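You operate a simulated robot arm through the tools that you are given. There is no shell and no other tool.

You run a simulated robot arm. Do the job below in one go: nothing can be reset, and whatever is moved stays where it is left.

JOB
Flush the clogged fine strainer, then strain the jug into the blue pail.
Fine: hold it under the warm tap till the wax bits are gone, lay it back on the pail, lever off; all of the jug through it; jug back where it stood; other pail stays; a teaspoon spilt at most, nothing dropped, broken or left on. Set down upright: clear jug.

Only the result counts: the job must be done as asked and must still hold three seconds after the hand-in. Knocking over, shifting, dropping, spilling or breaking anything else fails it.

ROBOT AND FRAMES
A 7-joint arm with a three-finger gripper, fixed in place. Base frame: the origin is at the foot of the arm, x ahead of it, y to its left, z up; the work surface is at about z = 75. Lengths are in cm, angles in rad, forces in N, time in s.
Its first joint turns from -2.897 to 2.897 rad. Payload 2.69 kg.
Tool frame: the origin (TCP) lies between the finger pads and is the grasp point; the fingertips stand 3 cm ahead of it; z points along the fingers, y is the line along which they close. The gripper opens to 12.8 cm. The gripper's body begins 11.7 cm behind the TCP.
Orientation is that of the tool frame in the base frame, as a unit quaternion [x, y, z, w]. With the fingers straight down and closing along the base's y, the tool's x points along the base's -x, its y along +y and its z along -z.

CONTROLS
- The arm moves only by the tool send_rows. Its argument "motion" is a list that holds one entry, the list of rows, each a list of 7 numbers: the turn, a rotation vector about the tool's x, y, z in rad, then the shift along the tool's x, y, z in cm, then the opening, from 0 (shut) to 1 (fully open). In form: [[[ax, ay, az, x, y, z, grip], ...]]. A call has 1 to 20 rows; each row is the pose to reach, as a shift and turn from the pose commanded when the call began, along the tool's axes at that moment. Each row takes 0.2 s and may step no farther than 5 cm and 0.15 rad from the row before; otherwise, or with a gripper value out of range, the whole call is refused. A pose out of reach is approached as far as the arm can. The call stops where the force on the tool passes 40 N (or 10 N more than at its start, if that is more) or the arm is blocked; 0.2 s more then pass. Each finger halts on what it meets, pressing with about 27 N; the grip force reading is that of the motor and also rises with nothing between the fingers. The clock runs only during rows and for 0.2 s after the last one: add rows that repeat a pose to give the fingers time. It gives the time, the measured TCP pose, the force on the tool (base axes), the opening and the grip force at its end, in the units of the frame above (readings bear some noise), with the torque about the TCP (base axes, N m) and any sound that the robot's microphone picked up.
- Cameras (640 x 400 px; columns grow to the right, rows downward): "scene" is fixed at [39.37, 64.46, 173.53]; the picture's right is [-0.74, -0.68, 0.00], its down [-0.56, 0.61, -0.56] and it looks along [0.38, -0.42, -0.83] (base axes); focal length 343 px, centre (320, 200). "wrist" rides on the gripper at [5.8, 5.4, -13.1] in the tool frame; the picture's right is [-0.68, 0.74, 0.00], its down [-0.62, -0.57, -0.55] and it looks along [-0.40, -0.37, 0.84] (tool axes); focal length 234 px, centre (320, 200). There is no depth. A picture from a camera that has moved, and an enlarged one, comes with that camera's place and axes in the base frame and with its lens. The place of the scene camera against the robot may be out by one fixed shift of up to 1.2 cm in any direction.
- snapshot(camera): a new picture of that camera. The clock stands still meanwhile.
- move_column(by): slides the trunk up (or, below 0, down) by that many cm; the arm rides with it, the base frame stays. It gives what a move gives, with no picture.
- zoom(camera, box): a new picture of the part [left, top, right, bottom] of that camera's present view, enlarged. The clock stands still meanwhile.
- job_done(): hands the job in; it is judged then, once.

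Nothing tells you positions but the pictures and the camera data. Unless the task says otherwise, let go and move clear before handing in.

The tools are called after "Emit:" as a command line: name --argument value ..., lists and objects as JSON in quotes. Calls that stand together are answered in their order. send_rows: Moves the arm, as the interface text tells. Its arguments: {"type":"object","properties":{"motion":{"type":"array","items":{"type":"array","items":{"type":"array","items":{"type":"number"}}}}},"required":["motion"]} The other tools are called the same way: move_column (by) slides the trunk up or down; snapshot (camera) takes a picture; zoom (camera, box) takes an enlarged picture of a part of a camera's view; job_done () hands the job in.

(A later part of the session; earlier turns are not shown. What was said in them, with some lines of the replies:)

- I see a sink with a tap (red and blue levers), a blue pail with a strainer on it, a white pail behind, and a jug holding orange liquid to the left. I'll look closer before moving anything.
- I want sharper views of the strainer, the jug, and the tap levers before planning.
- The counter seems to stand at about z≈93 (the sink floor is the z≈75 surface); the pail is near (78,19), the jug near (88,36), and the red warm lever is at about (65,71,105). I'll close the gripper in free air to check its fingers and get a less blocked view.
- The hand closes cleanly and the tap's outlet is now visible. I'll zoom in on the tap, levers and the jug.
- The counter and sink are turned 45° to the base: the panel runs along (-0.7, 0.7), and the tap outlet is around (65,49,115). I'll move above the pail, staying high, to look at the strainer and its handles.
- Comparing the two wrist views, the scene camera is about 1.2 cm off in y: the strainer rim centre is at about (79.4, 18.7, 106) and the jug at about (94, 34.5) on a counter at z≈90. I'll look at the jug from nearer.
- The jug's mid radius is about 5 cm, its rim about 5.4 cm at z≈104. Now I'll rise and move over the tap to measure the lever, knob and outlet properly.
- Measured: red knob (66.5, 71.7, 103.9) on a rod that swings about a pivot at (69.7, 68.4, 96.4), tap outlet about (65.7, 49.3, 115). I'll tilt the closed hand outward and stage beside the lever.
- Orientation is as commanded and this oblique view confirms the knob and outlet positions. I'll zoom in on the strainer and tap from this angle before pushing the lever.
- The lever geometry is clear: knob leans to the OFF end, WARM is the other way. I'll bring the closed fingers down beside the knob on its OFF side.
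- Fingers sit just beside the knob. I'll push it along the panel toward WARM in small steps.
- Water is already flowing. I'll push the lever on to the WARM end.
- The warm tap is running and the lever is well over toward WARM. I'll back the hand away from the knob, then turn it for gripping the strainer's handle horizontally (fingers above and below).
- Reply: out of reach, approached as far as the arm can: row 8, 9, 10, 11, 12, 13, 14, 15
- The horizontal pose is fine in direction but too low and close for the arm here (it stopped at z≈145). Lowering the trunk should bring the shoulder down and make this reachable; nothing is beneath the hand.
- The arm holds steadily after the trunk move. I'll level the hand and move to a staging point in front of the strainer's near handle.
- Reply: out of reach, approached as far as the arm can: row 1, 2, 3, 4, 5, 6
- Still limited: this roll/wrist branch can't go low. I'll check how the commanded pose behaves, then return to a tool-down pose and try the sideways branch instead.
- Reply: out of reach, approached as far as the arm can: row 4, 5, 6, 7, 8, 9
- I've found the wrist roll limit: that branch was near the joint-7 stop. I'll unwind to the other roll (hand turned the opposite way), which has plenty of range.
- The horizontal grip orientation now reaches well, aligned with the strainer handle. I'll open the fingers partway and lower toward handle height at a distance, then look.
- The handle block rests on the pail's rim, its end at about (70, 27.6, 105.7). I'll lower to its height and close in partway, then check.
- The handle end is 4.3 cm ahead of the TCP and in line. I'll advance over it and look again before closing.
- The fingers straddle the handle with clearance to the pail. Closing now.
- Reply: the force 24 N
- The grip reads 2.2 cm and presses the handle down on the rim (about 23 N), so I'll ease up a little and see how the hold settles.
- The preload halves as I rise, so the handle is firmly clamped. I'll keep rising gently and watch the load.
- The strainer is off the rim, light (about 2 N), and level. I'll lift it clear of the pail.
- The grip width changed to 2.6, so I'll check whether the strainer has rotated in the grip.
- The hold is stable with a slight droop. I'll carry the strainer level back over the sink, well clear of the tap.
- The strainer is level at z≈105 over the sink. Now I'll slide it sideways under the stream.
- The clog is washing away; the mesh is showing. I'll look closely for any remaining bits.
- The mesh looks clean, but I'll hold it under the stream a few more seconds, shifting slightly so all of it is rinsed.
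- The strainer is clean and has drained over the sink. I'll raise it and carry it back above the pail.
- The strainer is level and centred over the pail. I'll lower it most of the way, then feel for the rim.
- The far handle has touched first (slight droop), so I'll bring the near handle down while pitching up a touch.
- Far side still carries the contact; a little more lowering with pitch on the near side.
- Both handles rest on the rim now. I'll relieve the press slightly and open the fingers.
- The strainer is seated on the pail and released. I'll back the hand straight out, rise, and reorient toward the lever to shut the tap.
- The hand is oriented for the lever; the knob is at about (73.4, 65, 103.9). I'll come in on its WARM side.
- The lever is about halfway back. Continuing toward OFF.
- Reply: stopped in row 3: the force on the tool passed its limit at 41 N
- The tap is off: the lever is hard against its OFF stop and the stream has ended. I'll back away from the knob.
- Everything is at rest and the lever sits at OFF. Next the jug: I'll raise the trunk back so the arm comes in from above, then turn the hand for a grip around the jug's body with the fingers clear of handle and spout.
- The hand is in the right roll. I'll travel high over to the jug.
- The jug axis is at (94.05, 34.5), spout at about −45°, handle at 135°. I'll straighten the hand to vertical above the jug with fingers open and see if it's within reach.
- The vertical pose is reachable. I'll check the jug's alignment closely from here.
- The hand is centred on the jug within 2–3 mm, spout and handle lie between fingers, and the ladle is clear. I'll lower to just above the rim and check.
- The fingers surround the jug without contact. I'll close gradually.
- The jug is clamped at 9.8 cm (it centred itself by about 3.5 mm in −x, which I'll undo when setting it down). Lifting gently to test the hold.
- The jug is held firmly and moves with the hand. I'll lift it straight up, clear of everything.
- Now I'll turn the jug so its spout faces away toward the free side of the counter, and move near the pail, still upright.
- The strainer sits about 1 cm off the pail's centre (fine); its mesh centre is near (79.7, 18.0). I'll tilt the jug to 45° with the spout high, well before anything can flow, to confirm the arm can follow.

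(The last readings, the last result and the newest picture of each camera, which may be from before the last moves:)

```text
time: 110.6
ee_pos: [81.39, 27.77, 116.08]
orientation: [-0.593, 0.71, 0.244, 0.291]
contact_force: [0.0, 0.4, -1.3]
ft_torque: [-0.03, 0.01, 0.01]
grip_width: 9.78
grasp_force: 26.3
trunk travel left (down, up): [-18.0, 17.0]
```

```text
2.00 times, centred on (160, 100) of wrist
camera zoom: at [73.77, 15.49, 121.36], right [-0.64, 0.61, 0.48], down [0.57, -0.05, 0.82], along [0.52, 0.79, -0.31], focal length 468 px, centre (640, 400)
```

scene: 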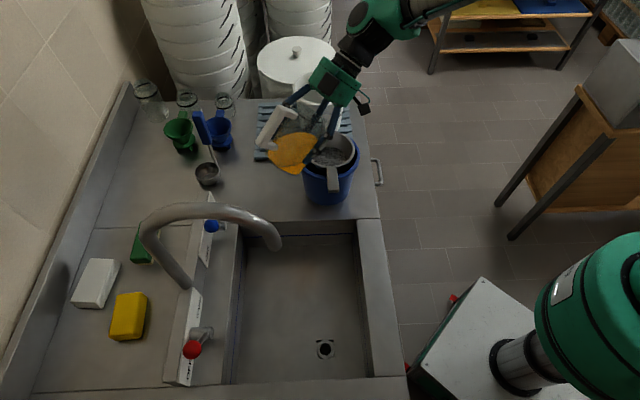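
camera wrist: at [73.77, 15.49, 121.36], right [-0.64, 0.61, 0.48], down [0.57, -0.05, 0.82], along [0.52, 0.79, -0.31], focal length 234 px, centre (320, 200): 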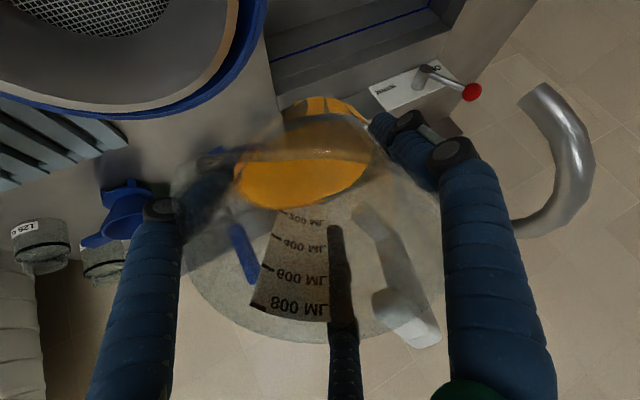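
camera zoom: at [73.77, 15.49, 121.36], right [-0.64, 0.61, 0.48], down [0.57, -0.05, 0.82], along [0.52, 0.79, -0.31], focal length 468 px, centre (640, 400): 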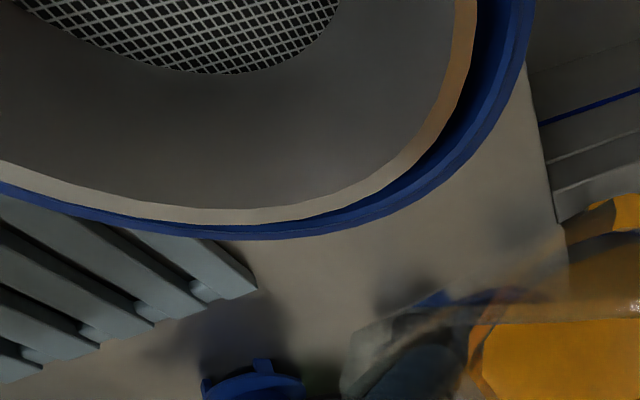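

The tilt follows exactly and the spout is over the mesh. I'll tilt on to about 65° about the spout lip while lowering it to ~7 cm above the rim.

Emit:
send_rows --motion '[[[0, -0.07, 0, -0.014, 0, -0.013, 0.5], [0, -0.14, 0, 0.006, 0, -0.058, 0.5], [0, -0.21, 0, 0.063, 0, -0.134, 0.5], [0, -0.28, 0, 0.159, 0, -0.236, 0.5], [0, -0.35, 0, 0.296, 0, -0.364, 0.5], [0, -0.35, 0, 0.296, 0, -0.364, 0.5]]]'

Emit:
zoom --camera "scene" --box '[250, 60, 380, 210]'

Emit:
snapshot --camera "wrist"

```text
time: 112.0
ee_pos: [81.3, 27.29, 116.16]
orientation: [-0.541, 0.648, 0.343, 0.41]
contact_force: [0.6, -0.2, -1.2]
ft_torque: [0.01, -0.02, 0.04]
grip_width: 9.76
grasp_force: 27.1
trunk travel left (down, up): [-18.0, 17.0]
```

```text
2.67 times, centred on (315, 135) of scene
camera zoom: at [39.37, 64.46, 173.53], right [-0.74, -0.68, 0.0], down [-0.56, 0.61, -0.56], along [0.38, -0.42, -0.83], focal length 915 px, centre (333, 373)
```

zoom: 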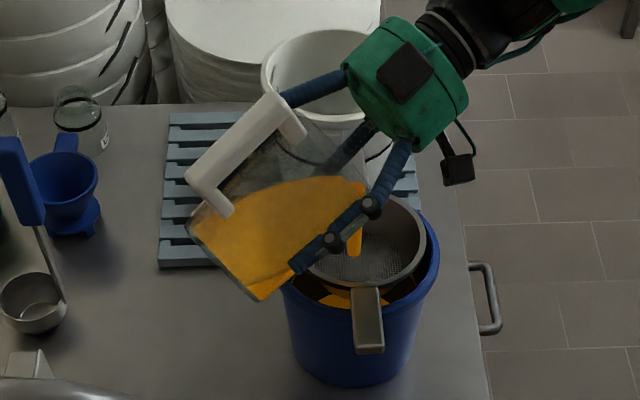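

```text
taken
camera wrist: at [73.52, 14.05, 116.56], right [-0.67, 0.42, 0.61], down [0.52, -0.33, 0.79], along [0.53, 0.85, 0.01], focal length 234 px, centre (320, 200)
```

wrist: 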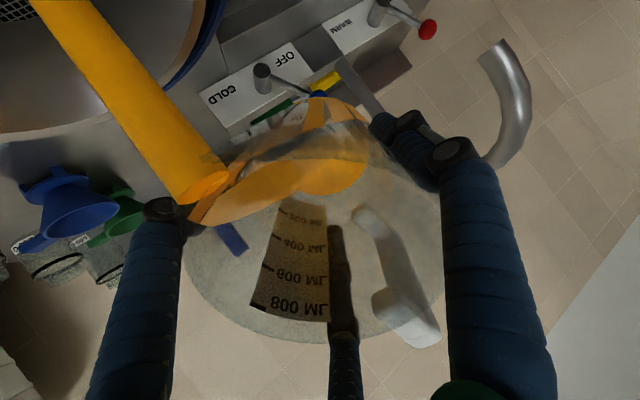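

Honey is pouring. I'll look closely at where the stream lands.

Emit:
zoom --camera "scene" --box '[295, 115, 365, 195]'

Emit:
zoom --camera "wrist" --box '[0, 0, 260, 220]'

```text
5.00 times, centred on (330, 155) of scene
camera zoom: at [39.37, 64.46, 173.53], right [-0.74, -0.68, 0.0], down [-0.56, 0.61, -0.56], along [0.38, -0.42, -0.83], focal length 1715 px, centre (270, 425)
```

zoom: 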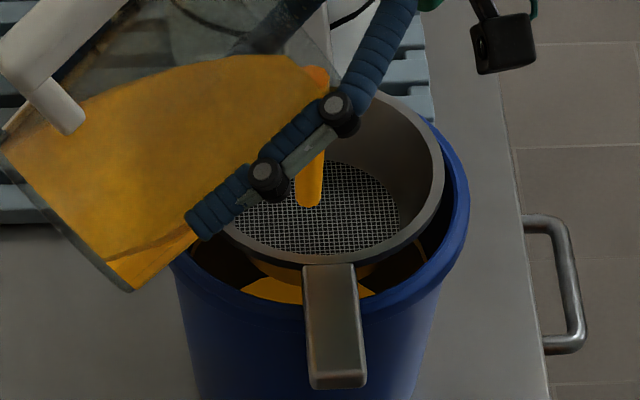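

```text
1.82 times, centred on (130, 110) of wrist
camera zoom: at [73.52, 14.05, 116.56], right [-0.67, 0.42, 0.61], down [0.52, -0.33, 0.79], along [0.53, 0.85, 0.01], focal length 426 px, centre (666, 364)
```

zoom: 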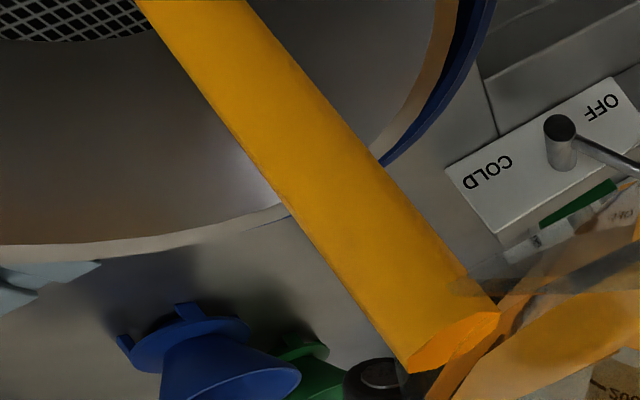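

The stream falls on the mesh and runs through into the pail. I'll hold, then keep tilting slowly about the lip.

Emit:
send_rows --motion '[[[0, 0, 0, 0, 0, 0, 0.5], [0, 0, 0, 0, 0, 0, 0.5], [0, 0, 0, 0, 0, 0, 0.5], [0, 0, 0, 0, 0, 0, 0.5], [0, 0, 0, 0, 0, 0, 0.5], [0, -0.01, 0, -0.071, 0, -0.066, 0.5], [0, -0.02, 0, -0.141, 0, -0.133, 0.5], [0, -0.03, 0, -0.21, 0, -0.201, 0.5], [0, -0.04, 0, -0.279, 0, -0.27, 0.5], [0, -0.05, 0, -0.347, 0, -0.339, 0.5], [0, -0.05, 0, -0.347, 0, -0.339, 0.5], [0, -0.06, 0, -0.414, 0, -0.408, 0.5], [0, -0.07, 0, -0.48, 0, -0.479, 0.5], [0, -0.08, 0, -0.546, 0, -0.55, 0.5], [0, -0.08, 0, -0.546, 0, -0.55, 0.5], [0, -0.08, 0, -0.546, 0, -0.55, 0.5]]]'

Emit:
zoom --camera "scene" --box '[270, 90, 370, 205]'

Emit:
snapshot --camera "wrist"

```text
time: 115.4
ee_pos: [81.25, 27.17, 117.03]
orientation: [-0.527, 0.631, 0.365, 0.436]
contact_force: [0.2, 0.5, -1.1]
ft_torque: [0.01, 0.01, 0.01]
grip_width: 9.73
grasp_force: 27.4
trunk travel left (down, up): [-18.0, 17.0]
```

```text
3.48 times, centred on (320, 148) of scene
camera zoom: at [39.37, 64.46, 173.53], right [-0.74, -0.68, 0.0], down [-0.56, 0.61, -0.56], along [0.38, -0.42, -0.83], focal length 1193 px, centre (320, 383)
```

zoom: 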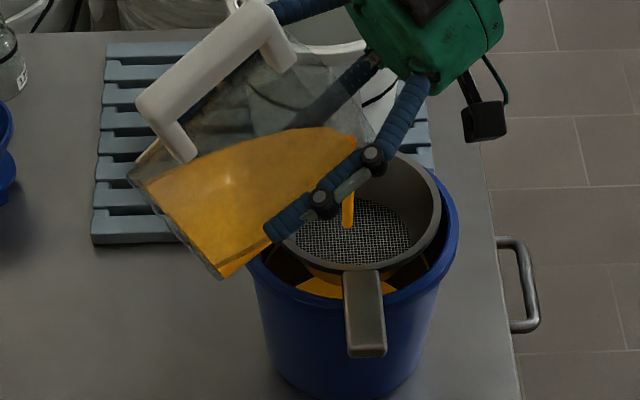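

```text
taken
camera wrist: at [73.46, 13.85, 116.16], right [-0.68, 0.37, 0.63], down [0.5, -0.39, 0.77], along [0.53, 0.84, 0.08], focal length 234 px, centre (320, 200)
```

wrist: 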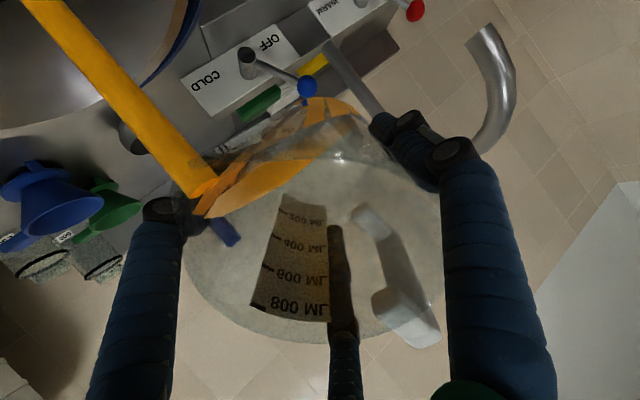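

Emit:
send_rows --motion '[[[0, -0.01, 0, -0.071, 0, -0.066, 0.5], [0, -0.02, 0, -0.141, 0, -0.133, 0.5], [0, -0.03, 0, -0.21, 0, -0.201, 0.5], [0, -0.04, 0, -0.279, 0, -0.27, 0.5], [0, -0.05, 0, -0.347, 0, -0.339, 0.5], [0, -0.06, 0, -0.414, 0, -0.408, 0.5], [0, -0.07, 0, -0.48, 0, -0.479, 0.5], [0, -0.08, 0, -0.546, 0, -0.55, 0.5], [0, -0.09, 0, -0.612, 0, -0.622, 0.5], [0, -0.1, 0, -0.676, 0, -0.694, 0.5], [0, -0.11, 0, -0.74, 0, -0.767, 0.5], [0, -0.12, 0, -0.803, 0, -0.841, 0.5], [0, -0.13, 0, -0.865, 0, -0.916, 0.5], [0, -0.14, 0, -0.926, 0, -0.991, 0.5], [0, -0.15, 0, -0.987, 0, -1.066, 0.5], [0, -0.15, 0, -0.987, 0, -1.066, 0.5], [0, -0.15, 0, -0.987, 0, -1.066, 0.5]]]'

Emit:
zoom --camera "scene" --box '[270, 90, 370, 205]'

Emit:
snapshot --camera "wrist"

```text
time: 119.0
ee_pos: [81.15, 26.5, 118.16]
orientation: [-0.497, 0.598, 0.403, 0.483]
contact_force: [0.7, 0.6, -0.9]
ft_torque: [-0.01, -0.03, 0.04]
grip_width: 9.77
grasp_force: 26.4
trunk travel left (down, up): [-18.0, 17.0]
```

```text
3.48 times, centred on (320, 148) of scene
camera zoom: at [39.37, 64.46, 173.53], right [-0.74, -0.68, 0.0], down [-0.56, 0.61, -0.56], along [0.38, -0.42, -0.83], focal length 1193 px, centre (320, 383)
```

zoom: 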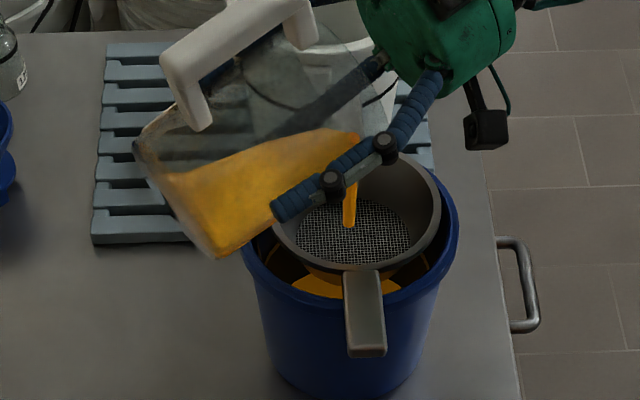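

```text
taken
camera wrist: at [73.41, 13.47, 115.35], right [-0.7, 0.27, 0.66], down [0.48, -0.5, 0.72], along [0.53, 0.82, 0.22], focal length 234 px, centre (320, 200)
```

wrist: 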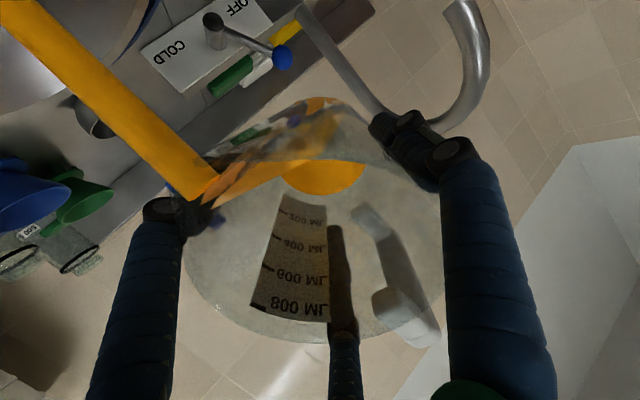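

Steady and on target. Continuing the slow tilt.

Emit:
send_rows --motion '[[[0, -0.01, 0, -0.071, 0, -0.066, 0.5], [0, -0.02, 0, -0.141, 0, -0.133, 0.5], [0, -0.03, 0, -0.21, 0, -0.201, 0.5], [0, -0.04, 0, -0.279, 0, -0.27, 0.5], [0, -0.05, 0, -0.347, 0, -0.339, 0.5], [0, -0.05, 0, -0.347, 0, -0.339, 0.5], [0, -0.06, 0, -0.414, 0, -0.408, 0.5], [0, -0.07, 0, -0.48, 0, -0.479, 0.5], [0, -0.08, 0, -0.546, 0, -0.55, 0.5], [0, -0.09, 0, -0.612, 0, -0.622, 0.5], [0, -0.1, 0, -0.676, 0, -0.694, 0.5], [0, -0.1, 0, -0.676, 0, -0.694, 0.5], [0, -0.11, 0, -0.74, 0, -0.767, 0.5], [0, -0.12, 0, -0.803, 0, -0.841, 0.5], [0, -0.13, 0, -0.865, 0, -0.916, 0.5], [0, -0.14, 0, -0.926, 0, -0.991, 0.5], [0, -0.15, 0, -0.987, 0, -1.066, 0.5], [0, -0.15, 0, -0.987, 0, -1.066, 0.5], [0, -0.15, 0, -0.987, 0, -1.066, 0.5]]]'

Emit:
zoom --camera "scene" --box '[270, 90, 370, 205]'

Emit:
snapshot --camera "wrist"

```text
time: 123.0
ee_pos: [81.06, 25.59, 119.48]
orientation: [-0.466, 0.56, 0.439, 0.526]
contact_force: [-0.1, -0.5, -1.4]
ft_torque: [-0.02, 0.02, 0.02]
grip_width: 9.75
grasp_force: 27.0
trunk travel left (down, up): [-18.0, 17.0]
```

```text
3.48 times, centred on (320, 148) of scene
camera zoom: at [39.37, 64.46, 173.53], right [-0.74, -0.68, 0.0], down [-0.56, 0.61, -0.56], along [0.38, -0.42, -0.83], focal length 1193 px, centre (320, 383)
```

zoom: 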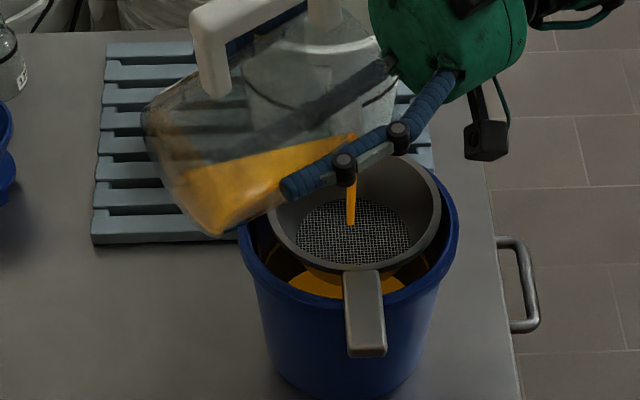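

```text
taken
camera wrist: at [73.36, 13.25, 114.45], right [-0.72, 0.17, 0.68], down [0.47, -0.6, 0.65], along [0.52, 0.78, 0.35], focal length 234 px, centre (320, 200)
```

wrist: 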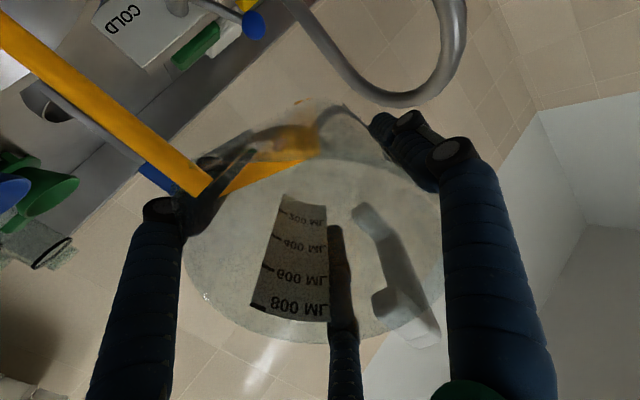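

Emit:
send_rows --motion '[[[0, -0.01, 0, -0.071, 0, -0.066, 0.5], [0, -0.02, 0, -0.141, 0, -0.133, 0.5], [0, -0.03, 0, -0.21, 0, -0.201, 0.5], [0, -0.04, 0, -0.279, 0, -0.27, 0.5], [0, -0.05, 0, -0.347, 0, -0.339, 0.5], [0, -0.05, 0, -0.347, 0, -0.339, 0.5], [0, -0.06, 0, -0.414, 0, -0.408, 0.5], [0, -0.07, 0, -0.48, 0, -0.479, 0.5], [0, -0.08, 0, -0.546, 0, -0.55, 0.5], [0, -0.09, 0, -0.612, 0, -0.622, 0.5], [0, -0.1, 0, -0.676, 0, -0.694, 0.5], [0, -0.1, 0, -0.676, 0, -0.694, 0.5], [0, -0.11, 0, -0.74, 0, -0.767, 0.5], [0, -0.12, 0, -0.803, 0, -0.841, 0.5], [0, -0.13, 0, -0.865, 0, -0.916, 0.5], [0, -0.14, 0, -0.926, 0, -0.991, 0.5], [0, -0.15, 0, -0.987, 0, -1.066, 0.5], [0, -0.15, 0, -0.987, 0, -1.066, 0.5], [0, -0.15, 0, -0.987, 0, -1.066, 0.5]]]'

Emit:
zoom --camera "scene" --box '[270, 90, 370, 205]'

Emit:
snapshot --camera "wrist"

```text
time: 127.0
ee_pos: [80.8, 24.61, 120.47]
orientation: [-0.432, 0.519, 0.473, 0.567]
contact_force: [-0.4, 0.3, -1.3]
ft_torque: [-0.03, 0.0, 0.0]
grip_width: 9.72
grasp_force: 27.3
trunk travel left (down, up): [-18.0, 17.0]
```

```text
3.48 times, centred on (320, 148) of scene
camera zoom: at [39.37, 64.46, 173.53], right [-0.74, -0.68, 0.0], down [-0.56, 0.61, -0.56], along [0.38, -0.42, -0.83], focal length 1193 px, centre (320, 383)
```

zoom: 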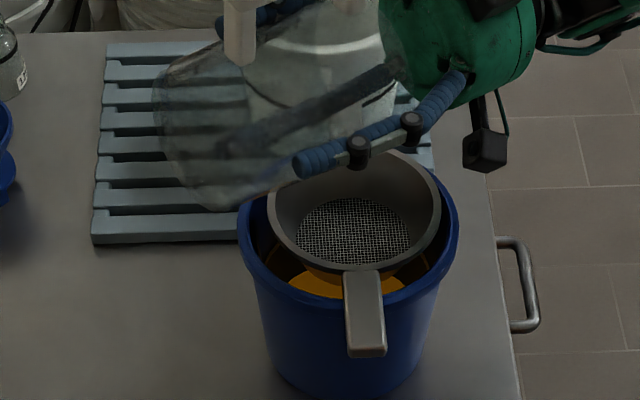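

```text
taken
camera wrist: at [73.35, 13.13, 113.56], right [-0.73, 0.07, 0.67], down [0.45, -0.69, 0.56], along [0.51, 0.72, 0.48], focal length 234 px, centre (320, 200)
```

wrist: 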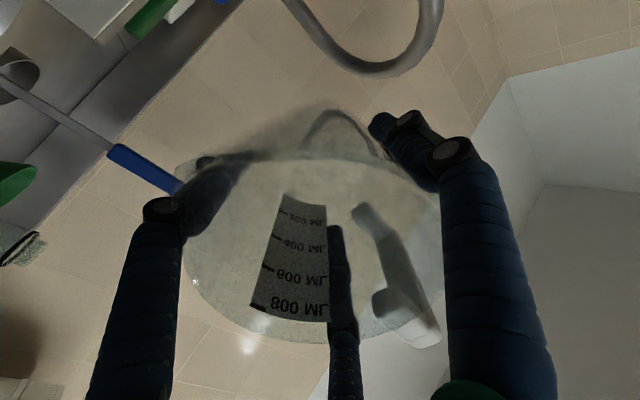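

The jug looks empty. I'll tilt a little further and wait for the last drops.

Emit:
send_rows --motion '[[[0, -0.02, 0, -0.141, 0, -0.133, 0.5], [0, -0.04, 0, -0.279, 0, -0.27, 0.5], [0, -0.06, 0, -0.414, 0, -0.408, 0.5], [0, -0.08, 0, -0.546, 0, -0.55, 0.5], [0, -0.1, 0, -0.676, 0, -0.694, 0.5], [0, -0.12, 0, -0.803, 0, -0.841, 0.5], [0, -0.14, 0, -0.926, 0, -0.991, 0.5], [0, -0.15, 0, -0.987, 0, -1.066, 0.5], [0, -0.15, 0, -0.987, 0, -1.066, 0.5], [0, -0.15, 0, -0.987, 0, -1.066, 0.5], [0, -0.15, 0, -0.987, 0, -1.066, 0.5], [0, -0.15, 0, -0.987, 0, -1.066, 0.5], [0, -0.15, 0, -0.987, 0, -1.066, 0.5], [0, -0.15, 0, -0.987, 0, -1.066, 0.5], [0, -0.15, 0, -0.987, 0, -1.066, 0.5], [0, -0.15, 0, -0.987, 0, -1.066, 0.5], [0, -0.15, 0, -0.987, 0, -1.066, 0.5], [0, -0.15, 0, -0.987, 0, -1.066, 0.5]]]'

Emit:
zoom --camera "scene" --box '[270, 90, 370, 205]'

Emit:
zoom --camera "wrist" --box '[150, 80, 460, 360]'

```text
time: 130.8
ee_pos: [80.65, 23.44, 121.33]
orientation: [-0.396, 0.475, 0.504, 0.603]
contact_force: [0.5, 0.2, -0.1]
ft_torque: [0.02, 0.0, -0.02]
grip_width: 9.78
grasp_force: 26.9
trunk travel left (down, up): [-18.0, 17.0]
```

```text
3.48 times, centred on (320, 148) of scene
camera zoom: at [39.37, 64.46, 173.53], right [-0.74, -0.68, 0.0], down [-0.56, 0.61, -0.56], along [0.38, -0.42, -0.83], focal length 1193 px, centre (320, 383)
```

zoom: 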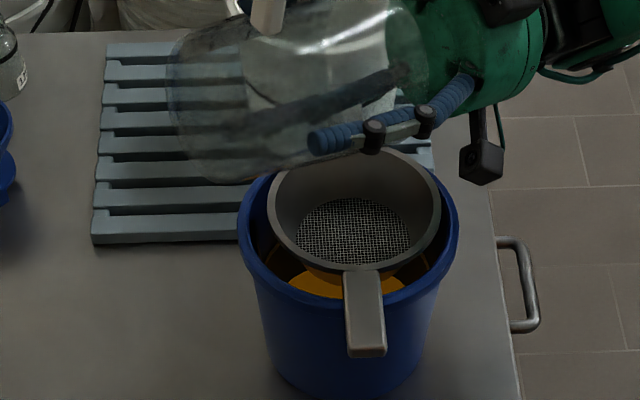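

```text
1.43 times, centred on (305, 220) of wrist
camera zoom: at [73.36, 13.17, 112.66], right [-0.75, -0.03, 0.66], down [0.44, -0.77, 0.47], along [0.49, 0.64, 0.59], focal length 334 px, centre (341, 171)
```

zoom: 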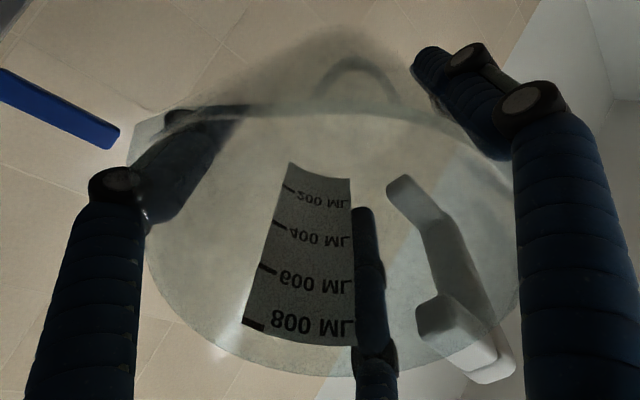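

The jug is empty, the mesh is clear and nothing has spilled. I'll turn the jug back up the same way, rising a little.

Emit:
send_rows --motion '[[[0, 0.115, 0, 0.858, 0, 0.71, 0.5], [0, 0.23, 0, 1.793, 0, 1.318, 0.5], [0, 0.345, 0, 2.305, 0, 1.935, 0.5], [0, 0.46, 0, 2.674, 0, 2.482, 0.5], [0, 0.575, 0, 2.983, 0, 2.932, 0.5], [0, 0.69, 0, 3.119, 0, 3.303, 0.5], [0, 0.805, 0, 3.263, 0, 3.547, 0.5], [0, 0.92, 0, 3.4, 0, 3.662, 0.5], [0, 1.03, 0, 4.439, 0, 3.424, 0.5], [0, 1.03, 0, 4.439, 0, 3.424, 0.5]]]'

Emit:
snapshot --camera "scene"

```text
time: 133.0
ee_pos: [81.31, 27.85, 117.82]
orientation: [-0.592, 0.711, 0.243, 0.291]
contact_force: [0.4, 0.3, -1.0]
ft_torque: [-0.05, -0.01, -0.01]
grip_width: 9.75
grasp_force: 26.7
trunk travel left (down, up): [-18.0, 17.0]
```

```text
taken
```

scene: 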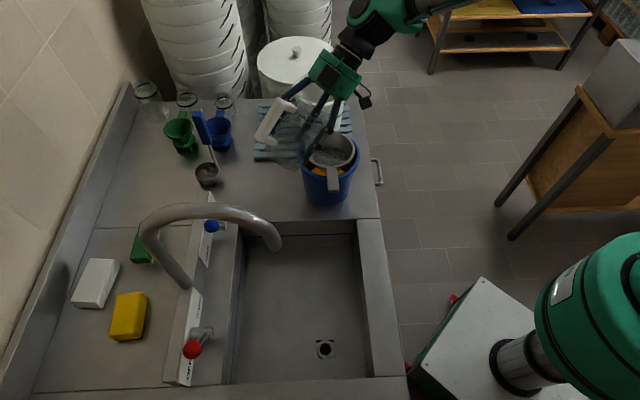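

Emit:
send_rows --motion '[[[0, 0.112, 0, -0.92, -0.3, -0.34, 0.5], [0, 0.224, 0, -1.83, -0.61, -0.67, 0.5], [0, 0.336, 0, -2.75, -0.91, -1.01, 0.5], [0, 0.448, 0, -3.67, -1.21, -1.34, 0.5], [0, 0.56, 0, -4.59, -1.51, -1.68, 0.5], [0, 0.672, 0, -5.5, -1.82, -2.01, 0.5], [0, 0.785, 0, -6.42, -2.12, -2.35, 0.5], [0, 0.785, 0, -6.42, -2.12, -2.35, 0.5]]]'

Emit:
snapshot --camera "wrist"

Emit:
zoom --camera "scene" --box '[220, 60, 380, 210]'

```text
time: 134.8
ee_pos: [84.0, 30.41, 124.02]
orientation: [-0.641, 0.767, -0.003, -0.003]
contact_force: [-0.2, -0.1, -0.7]
ft_torque: [-0.07, 0.02, 0.0]
grip_width: 9.74
grasp_force: 26.9
trunk travel left (down, up): [-18.0, 17.0]
```

```text
taken
camera wrist: at [77.75, 25.54, 137.21], right [-0.6, 0.8, 0.0], down [0.67, 0.51, 0.54], along [0.44, 0.32, -0.84], focal length 234 px, centre (320, 200)
```

wrist: 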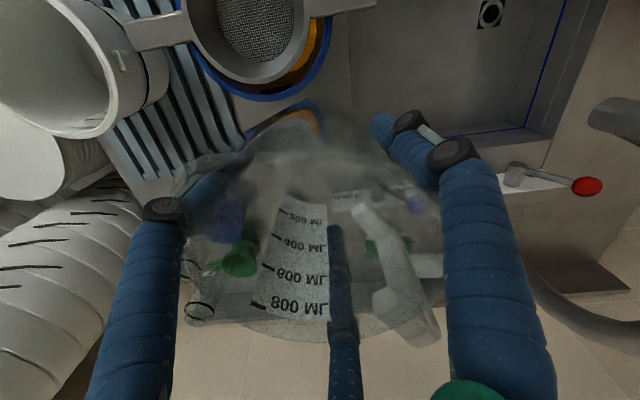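

```text
2.67 times, centred on (300, 135) of scene
camera zoom: at [39.37, 64.46, 173.53], right [-0.74, -0.68, 0.0], down [-0.56, 0.61, -0.56], along [0.38, -0.42, -0.83], focal length 915 px, centre (373, 373)
```

zoom: 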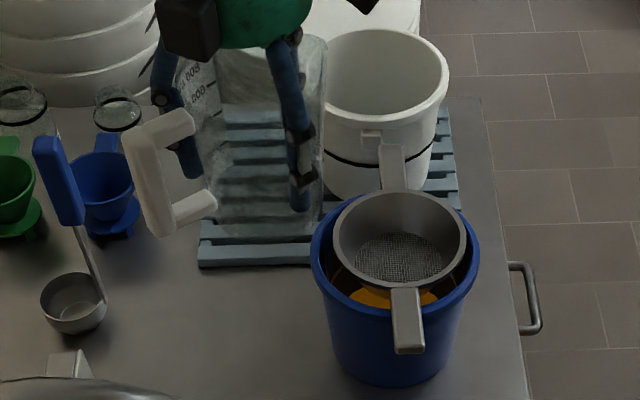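

The jug is upright, empty and unmoved in the grip. I'll turn it back and carry it over its old spot.

Emit:
send_rows --motion '[[[0, 0, -0.06, -0.3, -0.5, 0, 0.5], [0, 0, -0.18, -1, -1.65, 0, 0.5], [0, 0, -0.3, -1.75, -2.85, 0, 0.5], [0, 0, -0.42, -2.5, -4.1, 0, 0.5], [0, 0, -0.54, -3.25, -5.3, 0, 0.5], [0, 0, -0.66, -4, -6.55, 0, 0.5], [0, 0, -0.78, -4.75, -7.75, 0, 0.5], [0, 0, -0.88, -5.35, -8.75, 0, 0.5], [0, 0, -0.951, -5.785, -9.45, 0, 0.5], [0, 0, -0.951, -5.785, -9.45, 0, 0.5], [0, 0, -0.951, -5.785, -9.45, 0, 0.5]]]'

Emit:
snapshot --camera "wrist"

Emit:
snapshot --camera "scene"

```text
time: 137.2
ee_pos: [94.28, 34.19, 124.06]
orientation: [0.921, -0.39, 0.0, 0.002]
contact_force: [0.3, 0.3, -0.5]
ft_torque: [0.04, -0.02, -0.03]
grip_width: 9.74
grasp_force: 27.5
trunk travel left (down, up): [-18.0, 17.0]
```

```text
taken
camera wrist: at [94.63, 26.3, 137.23], right [-1.0, -0.03, 0.0], down [-0.02, 0.84, 0.54], along [-0.02, 0.54, -0.84], focal length 234 px, centre (320, 200)
```

wrist: 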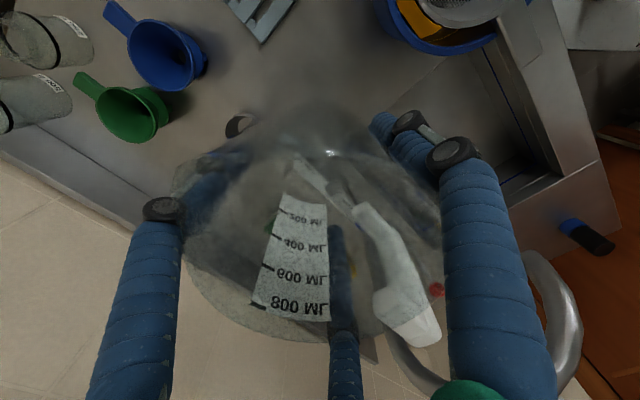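

```text
taken
```

scene: 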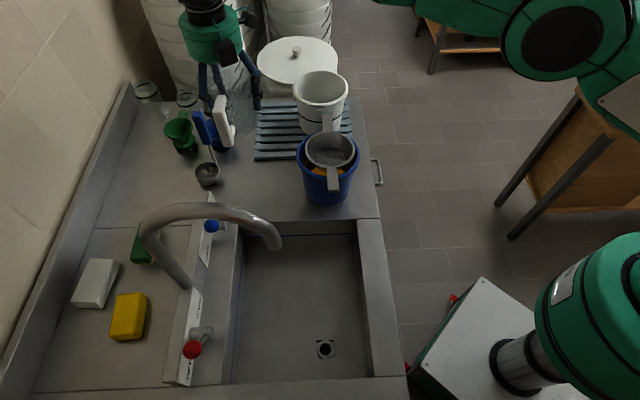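

Emit:
send_rows --motion '[[[0, 0, 0, -0.1, -0.02, 1.5, 0.5], [0, 0, 0, -0.23, -0.04, 3.7, 0.5], [0, 0, 0, -0.23, -0.04, 6.2, 0.5], [0, 0, 0, -0.23, -0.04, 8.7, 0.5], [0, 0, 0, -0.23, -0.04, 11.2, 0.5], [0, 0, 0, -0.23, -0.04, 13.7, 0.5], [0, 0, 0, -0.23, -0.04, 16.2, 0.5], [0, 0, 0, -0.23, -0.04, 18.7, 0.5], [0, 0, 0, -0.23, -0.04, 20.7, 0.5], [0, 0, 0, -0.23, -0.04, 22.7, 0.5], [0, 0, 0, -0.23, -0.04, 24.2, 0.5], [0, 0, 0, -0.23, -0.04, 25.4, 0.5], [0, 0, 0, -0.23, -0.04, 26, 0.5], [0, 0, 0, -0.23, -0.04, 26, 0.5]]]'

Emit:
snapshot --camera "wrist"

Emit:
zoom --camera "scene" --box '[200, 100, 300, 220]'

```text
time: 140.2
ee_pos: [94.05, 34.29, 97.93]
orientation: [0.921, -0.389, 0.0, 0.003]
contact_force: [0.5, 0.6, -1.4]
ft_torque: [-0.03, -0.01, 0.01]
grip_width: 9.75
grasp_force: 26.9
trunk travel left (down, up): [-18.0, 17.0]
```

```text
taken
camera wrist: at [94.44, 26.36, 111.16], right [-1.0, -0.03, 0.0], down [-0.02, 0.84, 0.54], along [-0.02, 0.54, -0.84], focal length 234 px, centre (320, 200)
```

wrist: 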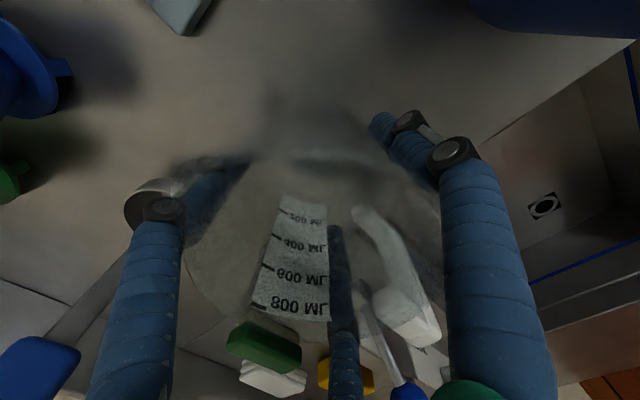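

```text
3.33 times, centred on (250, 160) of scene
camera zoom: at [39.37, 64.46, 173.53], right [-0.74, -0.68, 0.0], down [-0.56, 0.61, -0.56], along [0.38, -0.42, -0.83], focal length 1144 px, centre (553, 333)
```

zoom: 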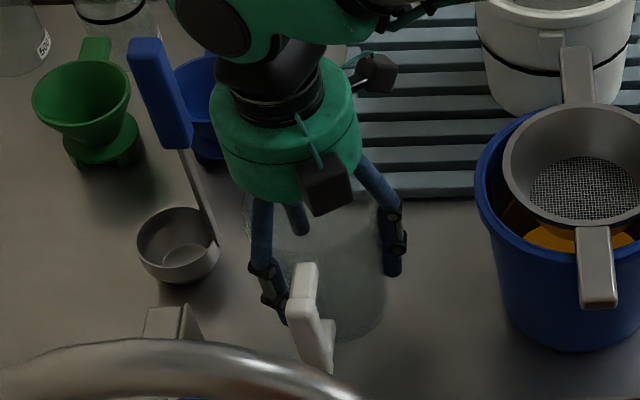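

Emit:
send_rows --motion '[[[0, 0, 0, -0.03, -0.07, 0.3, 0.5], [0, 0, 0, -0.05, -0.13, 0.6, 0.5], [0, 0, 0, -0.05, -0.13, 0.85, 0.5], [0, 0, 0, -0.05, -0.13, 1.05, 0.5], [0, 0, 0, -0.05, -0.13, 1.05, 0.5]]]'

```text
time: 141.4
ee_pos: [94.13, 34.53, 96.92]
orientation: [0.921, -0.389, 0.0, 0.003]
contact_force: [-0.4, 0.1, -0.6]
ft_torque: [0.0, -0.04, -0.01]
grip_width: 9.77
grasp_force: 26.8
trunk travel left (down, up): [-18.0, 17.0]
```

Emit:
send_rows --motion '[[[0, 0, 0, 0, 0, 0.1, 0.5], [0, 0, 0, 0, 0, 0.2, 0.5], [0, 0, 0, 0, 0, 0.3, 0.5], [0, 0, 0, 0, 0, 0.3, 0.5]]]'

```text
time: 142.4
ee_pos: [94.17, 34.48, 96.72]
orientation: [0.921, -0.389, 0.0, 0.003]
contact_force: [-1.0, -0.7, 3.8]
ft_torque: [0.14, 0.07, 0.01]
grip_width: 9.75
grasp_force: 27.1
trunk travel left (down, up): [-18.0, 17.0]
```

The jug has touched down. I'll press a hair more so it sits flat, then open slowly.

Emit:
send_rows --motion '[[[0, 0, 0, 0, 0, 0.1, 0.5], [0, 0, 0, 0, 0, 0.1, 0.5]]]'

Emit:
send_rows --motion '[[[0, 0, 0, 0, 0, 0, 0.77], [0, 0, 0, 0, 0, 0, 0.78], [0, 0, 0, 0, 0, 0, 0.8], [0, 0, 0, 0, 0, 0, 0.83], [0, 0, 0, 0, 0, 0, 0.88], [0, 0, 0, 0, 0, 0, 0.94], [0, 0, 0, 0, 0, 0, 1], [0, 0, 0, 0, 0, 0, 1]]]'

Emit:
snapshot --camera "wrist"

Emit:
zoom --camera "scene" --box '[200, 100, 300, 220]'

```text
time: 143.0
ee_pos: [94.07, 34.4, 96.72]
orientation: [0.921, -0.389, 0.002, 0.003]
contact_force: [0.0, 1.1, 10.3]
ft_torque: [0.43, 0.2, 0.03]
grip_width: 9.76
grasp_force: 27.2
trunk travel left (down, up): [-18.0, 17.0]
```

```text
time: 144.8
ee_pos: [94.18, 34.52, 96.47]
orientation: [0.921, -0.389, 0.0, 0.003]
contact_force: [0.3, -0.1, 0.7]
ft_torque: [0.02, -0.03, 0.01]
grip_width: 12.78
grasp_force: 0.0
trunk travel left (down, up): [-18.0, 17.0]
```

```text
taken
camera wrist: at [94.52, 26.47, 109.75], right [-1.0, -0.03, 0.0], down [-0.02, 0.84, 0.54], along [-0.02, 0.54, -0.84], focal length 234 px, centre (320, 200)
```

wrist: 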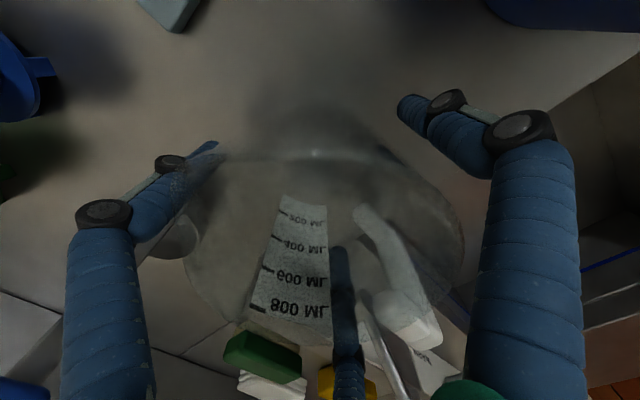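

```text
3.33 times, centred on (250, 160) of scene
camera zoom: at [39.37, 64.46, 173.53], right [-0.74, -0.68, 0.0], down [-0.56, 0.61, -0.56], along [0.38, -0.42, -0.83], focal length 1144 px, centre (553, 333)
```

zoom: 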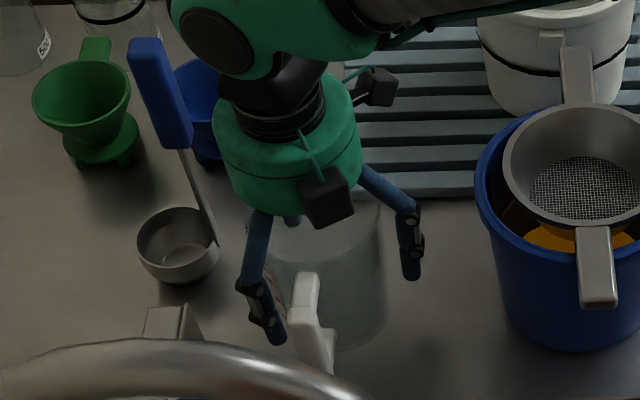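

Released and standing. I'll rise straight up carefully.

Emit:
send_rows --motion '[[[0, 0, 0, 0, 0, -1, 1], [0, 0, 0, 0, 0, -2.5, 1], [0, 0, 0, 0, 0, -4, 1], [0, 0, 0, 0, 0, -5.5, 1], [0, 0, 0, 0, 0, -7, 1], [0, 0, 0, 0, 0, -8.5, 1], [0, 0, 0, 0, 0, -10, 1], [0, 0, 0, 0, 0, -11.5, 1], [0, 0, 0, 0, 0, -13.5, 1], [0, 0, 0, 0, 0, -16, 1], [0, 0, 0, 0, 0, -18.5, 1], [0, 0, 0, 0, 0, -21.5, 1], [0, 0, 0, 0, 0, -21.5, 1]]]'

Emit:
snapshot --camera "wrist"

Emit:
zoom --camera "wrist" --box '[250, 60, 390, 200]'

Emit:
zoom --camera "scene" --box '[225, 140, 285, 215]'

```text
time: 147.6
ee_pos: [94.24, 34.6, 118.11]
orientation: [0.921, -0.389, 0.0, 0.003]
contact_force: [0.0, 0.6, 0.7]
ft_torque: [0.02, -0.02, 0.01]
grip_width: 12.78
grasp_force: 0.1
trunk travel left (down, up): [-18.0, 17.0]
```

```text
taken
camera wrist: at [94.54, 26.58, 131.26], right [-1.0, -0.03, 0.0], down [-0.02, 0.84, 0.54], along [-0.02, 0.54, -0.84], focal length 234 px, centre (320, 200)
```

wrist: 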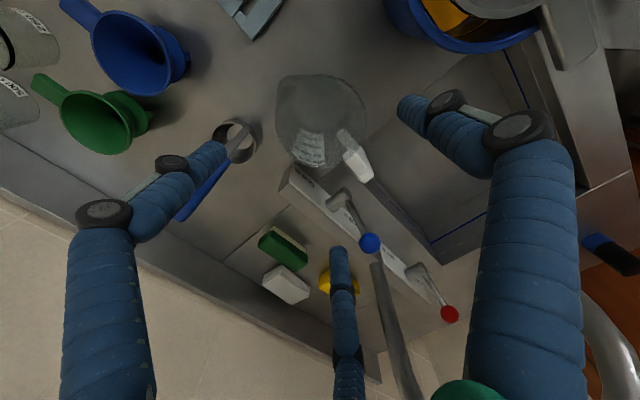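

```text
2.86 times, centred on (320, 130) of wrist
camera zoom: at [94.54, 26.58, 131.26], right [-1.0, -0.03, 0.0], down [-0.02, 0.84, 0.54], along [-0.02, 0.54, -0.84], focal length 669 px, centre (320, 400)
```

zoom: 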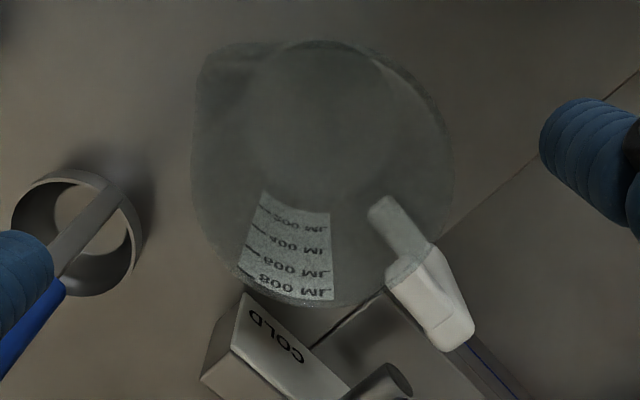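

```text
5.33 times, centred on (255, 178) of scene
camera zoom: at [39.37, 64.46, 173.53], right [-0.74, -0.68, 0.0], down [-0.56, 0.61, -0.56], along [0.38, -0.42, -0.83], focal length 1830 px, centre (667, 320)
```

zoom: 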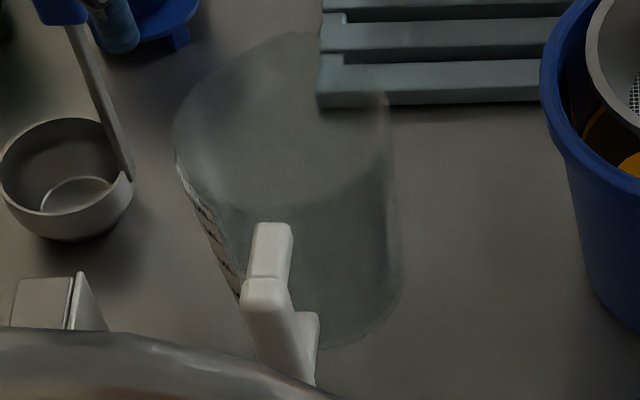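

The jug stands within about 2 mm of where it was, upright and empty. I'll rise and move the arm clear of the work area.

Emit:
send_rows --motion '[[[0, 0, 0, 0, 0, -4, 1], [0, 0, 0, 0, 0, -8, 1], [0, 0, 0, 0, 0, -12, 1], [0, 0, 0, 0, 0, -16, 1], [0, 0, 0, 0, 0, -20, 0.7], [0, 0, 0, -2, 4, -21, 0.5], [0, 0, 0, -4, 8, -22, 0.5], [0, 0, 0, -6, 12, -23, 0.5], [0, 0, 0, -8, 16, -24, 0.5], [0, 0, 0, -10, 20, -25, 0.5], [0, 0, 0, -12, 24, -26, 0.5], [0, 0, 0, -12, 24, -26, 0.5]]]'

Emit:
snapshot --camera "scene"

Emit:
zoom --camera "scene" --box '[285, 60, 385, 215]'

Emit:
snapshot --camera "wrist"

```text
time: 150.2
ee_pos: [68.44, 26.52, 144.18]
orientation: [0.921, -0.39, 0.001, 0.003]
contact_force: [-1.5, 0.0, 1.0]
ft_torque: [0.04, -0.15, 0.0]
grip_width: 6.4
grasp_force: 0.2
trunk travel left (down, up): [-18.0, 17.0]
```

```text
taken
```

scene: 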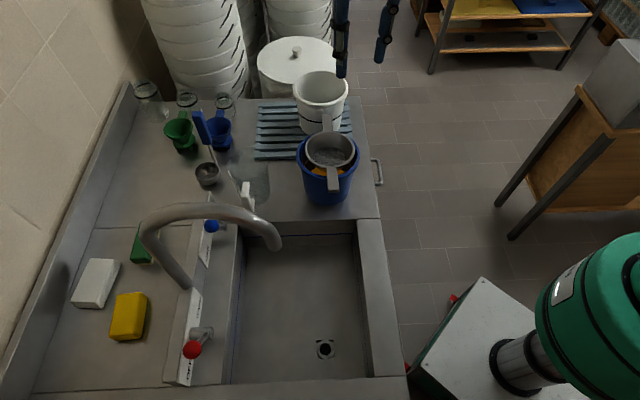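

```text
2.58 times, centred on (335, 138) of scene
camera zoom: at [39.37, 64.46, 173.53], right [-0.74, -0.68, 0.0], down [-0.56, 0.61, -0.56], along [0.38, -0.42, -0.83], focal length 885 px, centre (281, 361)
```

zoom: 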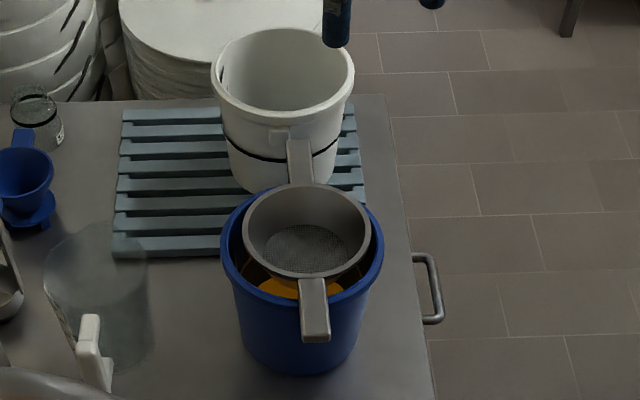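

```text
taken
camera wrist: at [68.76, 18.54, 157.43], right [-1.0, -0.03, 0.0], down [-0.02, 0.84, 0.54], along [-0.01, 0.54, -0.84], focal length 234 px, centre (320, 200)
```

wrist: 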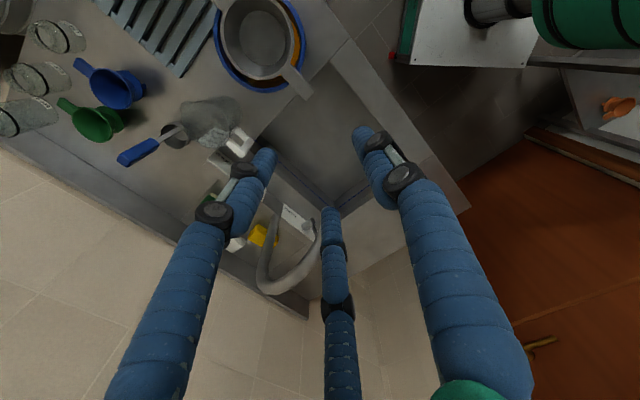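

Final checks: strainer seating, counter for any spill, and the lever.

Emit:
zoom --camera "wrist" --box '[190, 0, 340, 120]'

Emit:
zoom --camera "scene" --box '[210, 120, 390, 240]'

Emit:
zoom --camera "scene" --box '[150, 190, 310, 390]'

```text
3.33 times, centred on (265, 60) of wrist
camera zoom: at [68.76, 18.54, 157.43], right [-1.0, -0.03, 0.0], down [-0.02, 0.84, 0.54], along [-0.01, 0.54, -0.84], focal length 781 px, centre (503, 667)
```

zoom: 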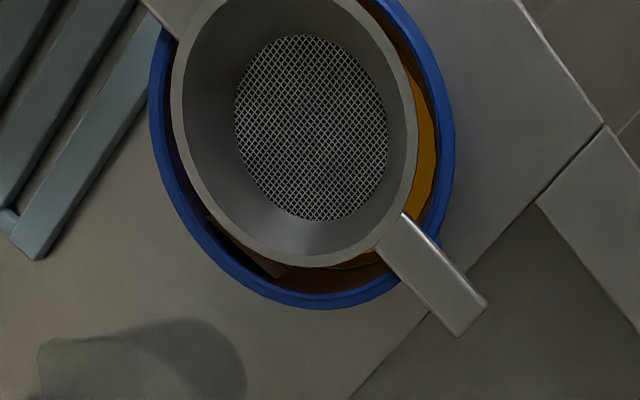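

```text
3.33 times, centred on (300, 180) of scene
camera zoom: at [39.37, 64.46, 173.53], right [-0.74, -0.68, 0.0], down [-0.56, 0.61, -0.56], along [0.38, -0.42, -0.83], focal length 1144 px, centre (387, 267)
```

zoom: 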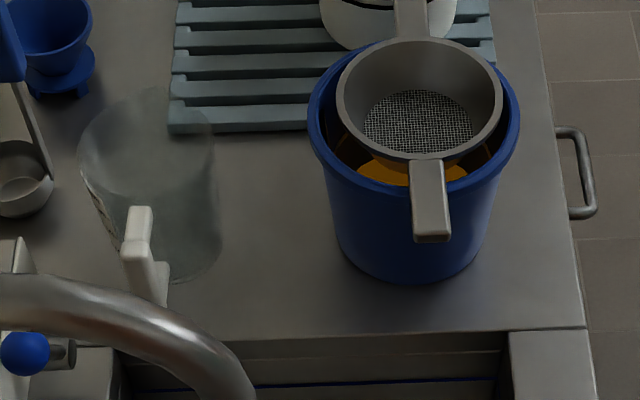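

```text
2.00 times, centred on (230, 290) of scene
camera zoom: at [39.37, 64.46, 173.53], right [-0.74, -0.68, 0.0], down [-0.56, 0.61, -0.56], along [0.38, -0.42, -0.83], focal length 686 px, centre (500, 20)
```

zoom: 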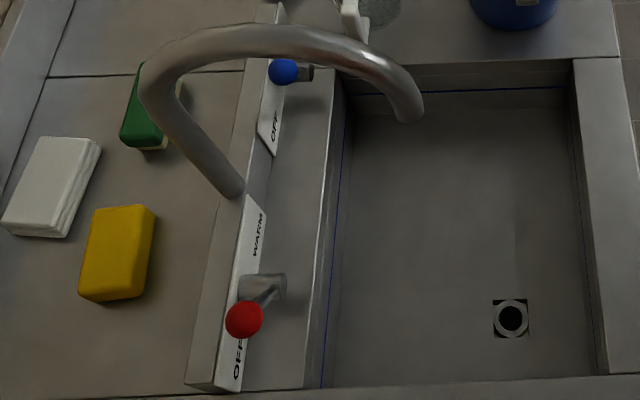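

The strainer is clean and rests across the blue pail. The honey is in the pail, the empty jug stands upright where it was, the lever is at OFF with no flow, and the counter shows no spill. The arm is clear, so I'm handing in.

Emit:
job_done

```text
The job is handed in.
```

The strainer is flushed and the whole jug has gone through it into the blue pail. I've handed the job in; no verdict came back.

- **Strainer:** I held it under the warm tap for about seven seconds until no wax showed on the mesh. It is back on the blue pail with both handles on the rim, about 1 cm off centre.
- **Tap:** the warm lever is hard against its OFF stop and no water is running.
- **Jug:** it looks empty, and it stands upright within about 2 mm of where it was.
- **Everything else:** I didn't touch the other pail. I saw no spill on the counter, and nothing was dropped or broken.

The arm has let go and is clear of the work area.
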